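You operate a simulated robot arm through the tools that you are given. There is no shell and no other tool. Be economical: measure what you need, move in short steps, check, and stop when the job is done.

Carry out the task below with a simulated robot arm. There is one attempt and no reset: what you move stays moved.

TASK
Stand the grey feed bobbin beside the waste beaker. It goes on the side that lies toward x +0.0, y +1.0 (a direction in the base frame), with about 3 cm between them.
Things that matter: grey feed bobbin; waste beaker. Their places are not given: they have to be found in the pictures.

It is judged by the outcome, as a careful person would: the job done as asked, and still so three seconds after it is handed in. It fails if anything else is knocked over, pushed out of place, dropped, spilled or broken.

THE ROBOT
A 7-joint arm with a two-finger parallel gripper, fixed in place. Base frame: the origin is at the foot of the arm, x ahead of it, y to its left, z up. Lengths are in cm, angles in degrees, forces in N, time in s.
With the tool pointing down near the work surface it reaches from about 24 to 62 cm from the base axis. Its first joint turns from -66.0 to 66.0 degrees. Payload 2.6 kg.
Tool frame: the origin (TCP) lies between the finger pads and is the grasp point; the fingertips stand 3 cm ahead of it; z points along the fingers, y is the line along which they close. The gripper opens to 9.4 cm. The fingers are 2.8 cm wide and 1 cm thick; the gripper's body (5 by 9.6 cm) begins 5.5 cm behind the TCP.
Orientation is that of the tool frame in the base frame, as a unit quaternion [w, x, y, z]. With the fingers straight down and closing along the base's y, the tool's x points along the base's -x, its y along +y and its z along -z.

THE INTERFACE
- The arm moves only by the tool nudge_tool. Its argument "rows" is a list that holds one entry, the list of rows, each a list of 5 numbers: the gripper command, from -1 (shut) to 1 (fully open), values between in proportion, then the shift along the base's x, y, z in units of 150 mm (1.0 is 150 mm), then the turn about the base's z in units of 120 degrees (1.0 is 120 degrees). In form: [[[fingers, dx, dy, dz, spin], ...]]. A call has 1 to 10 rows; each row is the pose to reach, as a shift and turn from the pose commanded when the call began. A call with a number of a shift or a turn outside -1 to 1 is refused whole. A row lasts 0.2 s, in which the tool goes at most 5 cm and 8.6 degrees; a call with a longer step from one row to the next is refused whole, and so is a gripper value outside its range. A pose out of reach is approached as far as the arm can. The call stops where the force on the tool passes 40 N (or 10 N more than at its start, if that is more) or the arm is blocked; 0.2 s more then pass. The fingers move at their own pace (about 7.2 cm/s each) and stop on an object; they squeeze with about 32 N. The grip force told is the motor's: it shows also when the fingers shut on nothing. Time passes only in rows, and 0.2 s behind the last, so rows that repeat a pose let the fingers close. It gives the time, the measured TCP pose, the force on the tool (base axes), the opening and the grip force at its end, in the units of the frame above (readings bear some noise).
- Cameras (640 x 400 px; columns grow to the right, rows downward): "scene" is fixed at [3.64, 43.39, 56.07]; the picture's right is [-0.76, -0.65, 0.00], its down [-0.39, 0.46, -0.80] and it looks along [0.52, -0.61, -0.60] (base axes); focal length 351 px, centre (320, 200). "wrist" rides on the gripper at [-3.7, 0, -5.8] in the tool frame; the picture's right is [0.00, -1.00, 0.00], its down [0.97, 0.00, -0.24] and it looks along [0.24, 0.00, 0.97] (tool axes); focal length 218 px, centre (320, 200).
- capture(camera): a new picture of that camera. No time passes.
- pixel_to_xyz(camera, pixels): for up to 12 pixels [column, row] of the newest picture of that camera ("zoom" is the newest enlarged one), the place [x, y, z] in the base frame of the surface seen there, good to about 0.3 cm. No time passes.
- zoom(camera, box): a new picture of the part [left, top, right, bottom] of that camera's present view, enlarged. No time passes.
- sign_off(): hands the job in; it is judged then, once.

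Work in short steps. Measure before you move; look again where a grasp or a placing could have gone wrong, and mend it. You have 60 turns and 16 pictures in all, the two below and enlarged ones among them. Open the gripper and draw the arm clear of the work before you hand the job in, unless the task says otherwise; then end with one line.

The tools are called after "Request:" as a command line: name --argument value ..., lists and objects as JSON in quotes. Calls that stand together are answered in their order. nudge_tool: Moves the arm, as the interface text tells. Its arguments: {"type":"object","properties":{"rows":{"type":"array"}},"required":["rows"]} The other tools are called the same way: capture (camera) takes a picture; pixel_to_xyz (camera, pixels) gives the place of the surface under pixels of a picture; zoom (camera, box) takes an enlarged picture of a part of a camera's view; sign_off () hands the job in.

At the start:

```text
time: 0.0
position: [46.36, -11.68, 20.83]
ee_rot: [0.0, 0.0, 1.0, 0.0]
contact_force: [0.0, 0.2, 0.4]
opening: 9.43
finger_force: 0.1
```

scene: 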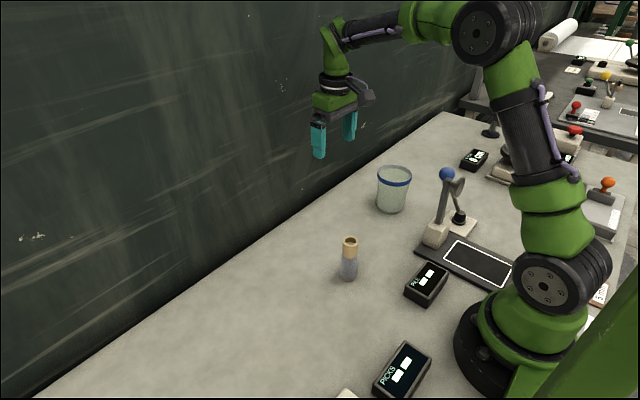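
wrist: 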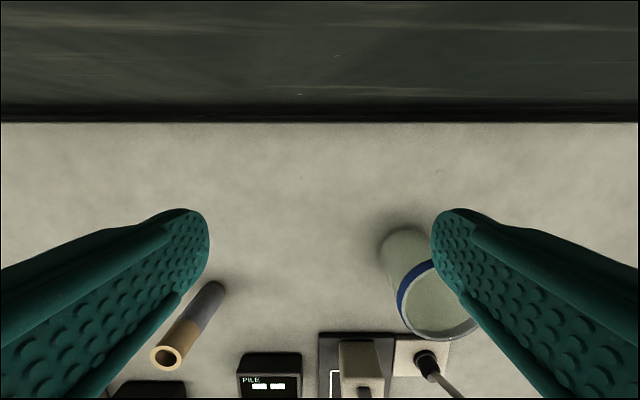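

The scene shows a grey/tan tube near (349,258) and a beaker near (394,190). I'll enlarge to make sure and measure them.

Request:
zoom --camera "scene" --box '[300, 140, 500, 300]'

Request:
pixel_to_xyz --camera "scene" --pixels '[[349, 240], [349, 250], [348, 262], [348, 278], [340, 270], [356, 270], [394, 170], [392, 210], [378, 190], [408, 190], [394, 182], [440, 240]]'

```text
2.50 times, centred on (400, 220) of scene
```

zoom: 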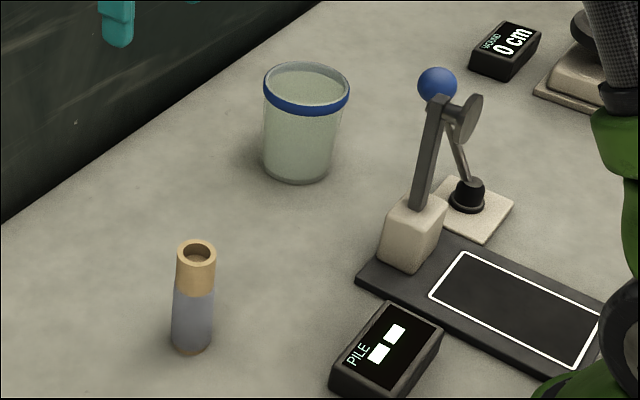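

```text
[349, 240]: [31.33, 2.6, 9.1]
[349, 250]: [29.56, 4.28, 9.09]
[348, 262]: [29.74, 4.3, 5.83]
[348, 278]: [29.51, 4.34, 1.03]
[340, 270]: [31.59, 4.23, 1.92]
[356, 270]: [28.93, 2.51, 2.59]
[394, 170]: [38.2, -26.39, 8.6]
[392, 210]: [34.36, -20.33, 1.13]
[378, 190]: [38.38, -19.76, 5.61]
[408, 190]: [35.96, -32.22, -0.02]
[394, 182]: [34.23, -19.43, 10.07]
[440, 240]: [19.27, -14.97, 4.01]
```

The bobbin stands near (30.3, 3.4), about 10 cm tall. Next I measure the beaker's rim and both bases from the zoomed picture.

Request:
pixel_to_xyz --camera "zoom" --pixels '[[266, 92], [347, 92], [307, 65], [306, 113], [297, 180], [266, 165], [328, 168], [197, 242], [196, 268], [179, 254], [214, 254], [190, 351]]'

Request:
pixel_to_xyz --camera "wrist" --pixels '[[155, 352], [183, 352], [170, 345], [168, 368], [208, 286], [400, 300], [440, 340], [475, 325], [425, 262], [412, 232], [385, 245], [170, 357]]'

```text
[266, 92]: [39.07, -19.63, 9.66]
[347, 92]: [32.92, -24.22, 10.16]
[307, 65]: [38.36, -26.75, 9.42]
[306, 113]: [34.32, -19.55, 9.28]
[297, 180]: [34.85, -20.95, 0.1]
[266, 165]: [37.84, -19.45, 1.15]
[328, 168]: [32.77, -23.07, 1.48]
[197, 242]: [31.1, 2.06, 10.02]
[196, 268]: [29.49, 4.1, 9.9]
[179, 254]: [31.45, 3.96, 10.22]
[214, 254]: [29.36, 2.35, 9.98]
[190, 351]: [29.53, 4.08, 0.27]
```

```text
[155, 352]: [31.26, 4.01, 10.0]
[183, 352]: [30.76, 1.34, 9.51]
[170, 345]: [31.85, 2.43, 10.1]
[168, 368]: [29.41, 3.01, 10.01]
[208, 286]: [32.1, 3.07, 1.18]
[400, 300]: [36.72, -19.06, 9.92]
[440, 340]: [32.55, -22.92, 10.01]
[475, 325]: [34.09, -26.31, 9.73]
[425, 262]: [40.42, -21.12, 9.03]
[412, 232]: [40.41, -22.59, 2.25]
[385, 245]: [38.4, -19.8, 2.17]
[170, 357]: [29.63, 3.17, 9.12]
```

Beaker: centre about (36.6, -22.9), rim radius about 4.1. Bobbin: centre about (30.4, 3.1), radius 1.35, height 10. I check the lever's position for clearance and start toward the bobbin while turning the fingers to close along x.

Request:
pixel_to_xyz --camera "scene" --pixels '[[447, 168], [447, 174], [441, 200], [430, 240], [460, 185], [425, 270], [417, 246], [410, 295]]'

Request:
nudge_tool --rows '[[[1, -0.1, 0.1, 0, 0.07], [1, -0.2, 0.2, 0, 0.14], [1, -0.3, 0.3, 0, 0.21], [1, -0.4, 0.4, 0, 0.28], [1, -0.5, 0.5, 0, 0.35], [1, -0.6, 0.6, 0, 0.42], [1, -0.7, 0.7, 0, 0.49], [1, -0.8, 0.8, 0, 0.56], [1, -0.9, 0.9, 0, 0.63], [1, -1, 0.985, 0, 0.7]]]'

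```text
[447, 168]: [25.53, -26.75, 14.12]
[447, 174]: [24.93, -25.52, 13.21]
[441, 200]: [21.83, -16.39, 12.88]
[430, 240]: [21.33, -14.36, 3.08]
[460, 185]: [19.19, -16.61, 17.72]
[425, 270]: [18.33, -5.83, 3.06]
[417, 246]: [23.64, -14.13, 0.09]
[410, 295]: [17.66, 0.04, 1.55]
```

```text
time: 2.2
position: [31.49, 3.11, 20.89]
ee_rot: [0.0, -0.671, 0.742, 0.0]
contact_force: [0.0, 1.0, 0.5]
opening: 9.4
finger_force: 0.1
```

Above the bobbin. I finish the turn, centre it, and look with the wrist camera.

Request:
nudge_tool --rows '[[[1, -0.073, 0, -0.1, 0.05], [1, -0.073, 0, -0.2, 0.05], [1, -0.073, 0, -0.2, 0.05]]]'

Request:
capture --camera "wrist"

```text
time: 3.0
position: [30.34, 3.08, 17.76]
ee_rot: [0.001, 0.707, -0.707, 0.001]
contact_force: [-0.1, -1.0, 0.0]
opening: 9.37
finger_force: 0.1
```

```text
12 pictures are left
```

wrist: 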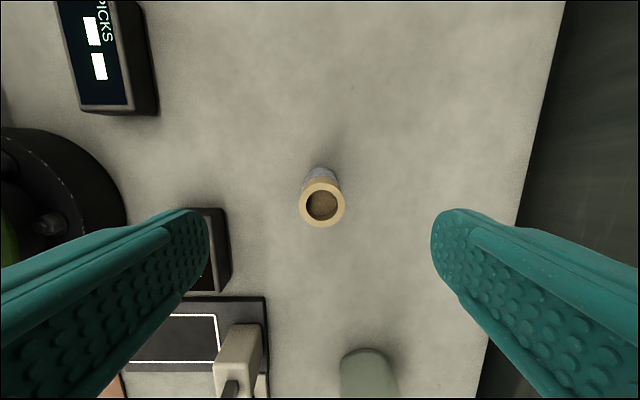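

The bobbin is centred in column (322,204). I check its exact rim and the PILE box near the left finger before descending.

Request:
pixel_to_xyz --camera "wrist" --pixels '[[302, 205], [343, 205], [322, 184], [322, 225], [226, 215], [230, 280], [228, 245], [349, 355], [390, 365]]'

```text
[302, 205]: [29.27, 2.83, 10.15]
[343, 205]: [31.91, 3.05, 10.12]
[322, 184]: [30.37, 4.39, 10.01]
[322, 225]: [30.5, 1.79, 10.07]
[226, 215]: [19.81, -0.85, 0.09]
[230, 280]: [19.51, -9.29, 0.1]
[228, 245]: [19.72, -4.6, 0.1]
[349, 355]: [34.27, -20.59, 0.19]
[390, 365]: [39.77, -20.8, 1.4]
```

Centre (30.5, 3.05), fingers clear of the box. Descend to z about 6.5 and close.

Request:
nudge_tool --rows '[[[1, 0.01, 0, -0.2, 0], [1, 0.01, 0, -0.4, 0], [1, 0.01, 0, -0.6, 0], [1, 0.01, 0, -0.755, 0], [1, 0.01, 0, -0.755, 0], [-1, 0.01, 0, -0.755, 0], [-1, 0.01, 0, -0.755, 0], [-1, 0.01, 0, -0.755, 0], [-1, 0.01, 0, -0.755, 0], [-1, 0.01, 0, -0.755, 0]]]'

```text
time: 5.2
position: [30.6, 2.92, 6.48]
ee_rot: [0.0, -0.707, 0.708, 0.0]
contact_force: [0.1, 0.5, -0.3]
opening: 3.12
finger_force: 32.0
```

Gripped (opening 3.1 cm, 32 N). Lift and begin moving toward the target.

Request:
nudge_tool --rows '[[[-1, 0, 0, 0.1, 0], [-1, 0, 0, 0.25, 0], [-1, 0, 0, 0.4, 0], [-1, 0.05, -0.1, 0.4, 0], [-1, 0.12, -0.25, 0.4, 0], [-1, 0.2, -0.4, 0.4, 0], [-1, 0.28, -0.55, 0.4, 0], [-1, 0.35, -0.7, 0.4, 0], [-1, 0.4, -0.8, 0.4, 0], [-1, 0.4, -0.8, 0.4, 0]]]'

Request:
capture --camera "scene"

```text
time: 7.4
position: [36.52, -8.92, 12.4]
ee_rot: [0.0, 0.707, -0.707, 0.0]
contact_force: [1.5, -0.5, -0.4]
opening: 3.14
finger_force: 32.4
```

```text
11 pictures are left
```

scene: 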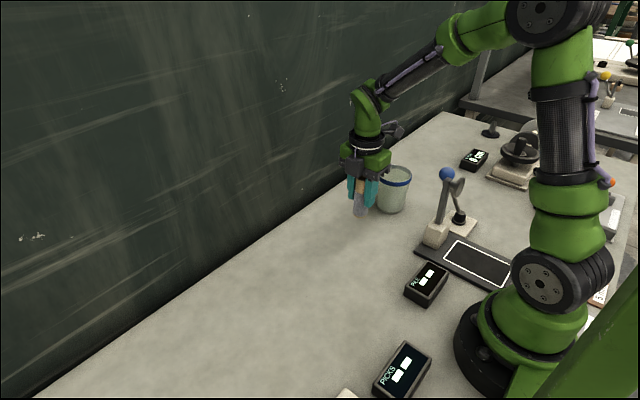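

Bobbin is held upright at (360,200). Move to y about -14.4 and lower gently.

Request:
nudge_tool --rows '[[[-1, 0.005, -0.12, 0, 0], [-1, 0.005, -0.25, 0, 0], [-1, 0.005, -0.367, 0, 0], [-1, 0.005, -0.367, 0, 0], [-1, 0.005, -0.367, -0.12, 0], [-1, 0.005, -0.367, -0.24, 0], [-1, 0.005, -0.367, -0.33, 0], [-1, 0.005, -0.367, -0.37, 0], [-1, 0.005, -0.367, -0.385, 0], [-1, 0.005, -0.367, -0.397, 0]]]'

Request:
zoom --camera "scene" --box '[320, 130, 480, 260]'

```text
time: 9.6
position: [36.49, -14.46, 6.58]
ee_rot: [0.0, -0.707, 0.707, 0.0]
contact_force: [-0.2, -0.1, -0.4]
opening: 3.13
finger_force: 31.3
```

```text
3.08 times, centred on (400, 195) of scene
```

zoom: 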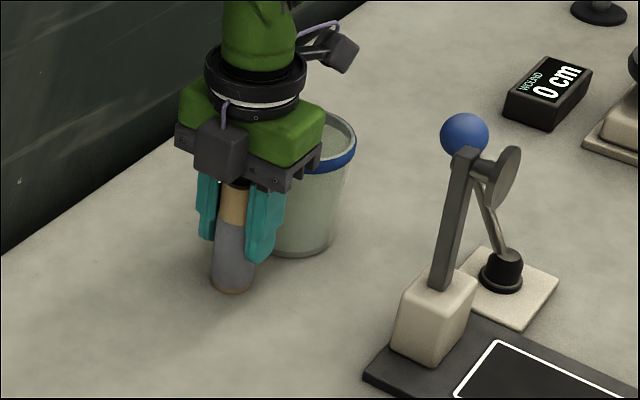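

Bobbin is upright about 0.1 cm off the table. Lower the last bit, and open slowly.

Request:
nudge_tool --rows '[[[-1, 0, 0, -0.006, 0], [-1, 0, 0, -0.006, 0], [-0.3, 0, 0, -0.006, 0], [0.1, 0, 0, -0.006, 0], [0.5, 0, 0, -0.006, 0], [0.7, 0, 0, -0.006, 0], [0.7, 0, 0, -0.006, 0]]]'

```text
time: 11.2
position: [36.63, -14.44, 6.44]
ee_rot: [-0.001, 0.707, -0.707, 0.0]
contact_force: [0.0, -0.2, 1.0]
opening: 7.98
finger_force: 0.0
```

Released; rise straight up and then away, then look.

Request:
nudge_tool --rows '[[[0.7, 0, 0, 0.1, 0], [0.7, 0, 0, 0.25, 0], [0.7, 0, 0, 0.45, 0], [0.7, 0, 0, 0.7, 0], [0.7, 0, 0, 0.95, 0], [0.7, 0, 0.2, 1, 0], [0.7, 0, 0.45, 1, 0], [0.7, 0, 0.7, 1, 0], [0.7, 0, 0.95, 1, 0], [0.7, 0, 0.95, 1, 0]]]'

Request:
zoom --camera "scene" --box '[320, 130, 480, 260]'

```text
time: 13.4
position: [36.55, -0.0, 21.5]
ee_rot: [0.0, 0.707, -0.707, 0.002]
contact_force: [0.5, -0.4, 0.5]
opening: 7.99
finger_force: 0.1
```

```text
3.08 times, centred on (400, 195) of scene
```

zoom: 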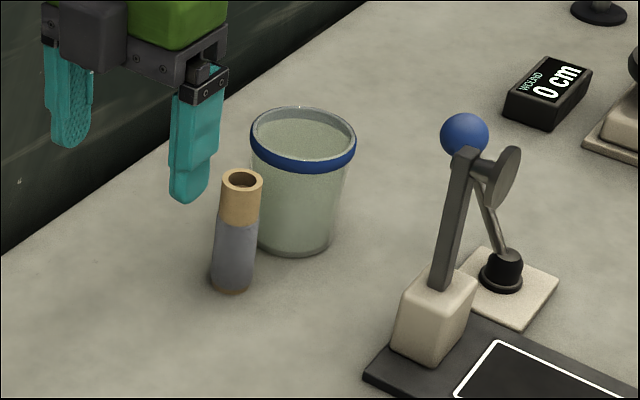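

The bobbin stands at zoom (237,230), upright. I verify positions.

Request:
pixel_to_xyz --camera "zoom" --pixels '[[224, 182], [261, 184], [242, 171], [241, 196], [232, 292], [213, 280], [252, 284], [252, 145], [354, 148], [305, 171], [300, 252], [305, 109]]'

```text
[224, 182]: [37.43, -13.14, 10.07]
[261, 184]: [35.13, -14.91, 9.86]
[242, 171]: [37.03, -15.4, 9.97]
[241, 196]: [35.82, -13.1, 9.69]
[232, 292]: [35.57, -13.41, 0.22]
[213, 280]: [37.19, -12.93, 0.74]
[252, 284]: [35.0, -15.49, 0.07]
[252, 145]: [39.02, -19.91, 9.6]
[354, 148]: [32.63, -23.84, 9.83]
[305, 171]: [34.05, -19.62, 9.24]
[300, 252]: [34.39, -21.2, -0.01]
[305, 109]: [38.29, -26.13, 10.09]
```

The bobbin is at about (36.4, -14.4), with a rim gap of about 3 cm, and the beaker has not moved. The arm is clear and the gripper open.

Request:
sign_off

```text
The job is handed in.
```

The grey feed bobbin now stands upright on the +y side of the waste beaker, about 3 cm from its rim, and the beaker and the things around it were left undisturbed.
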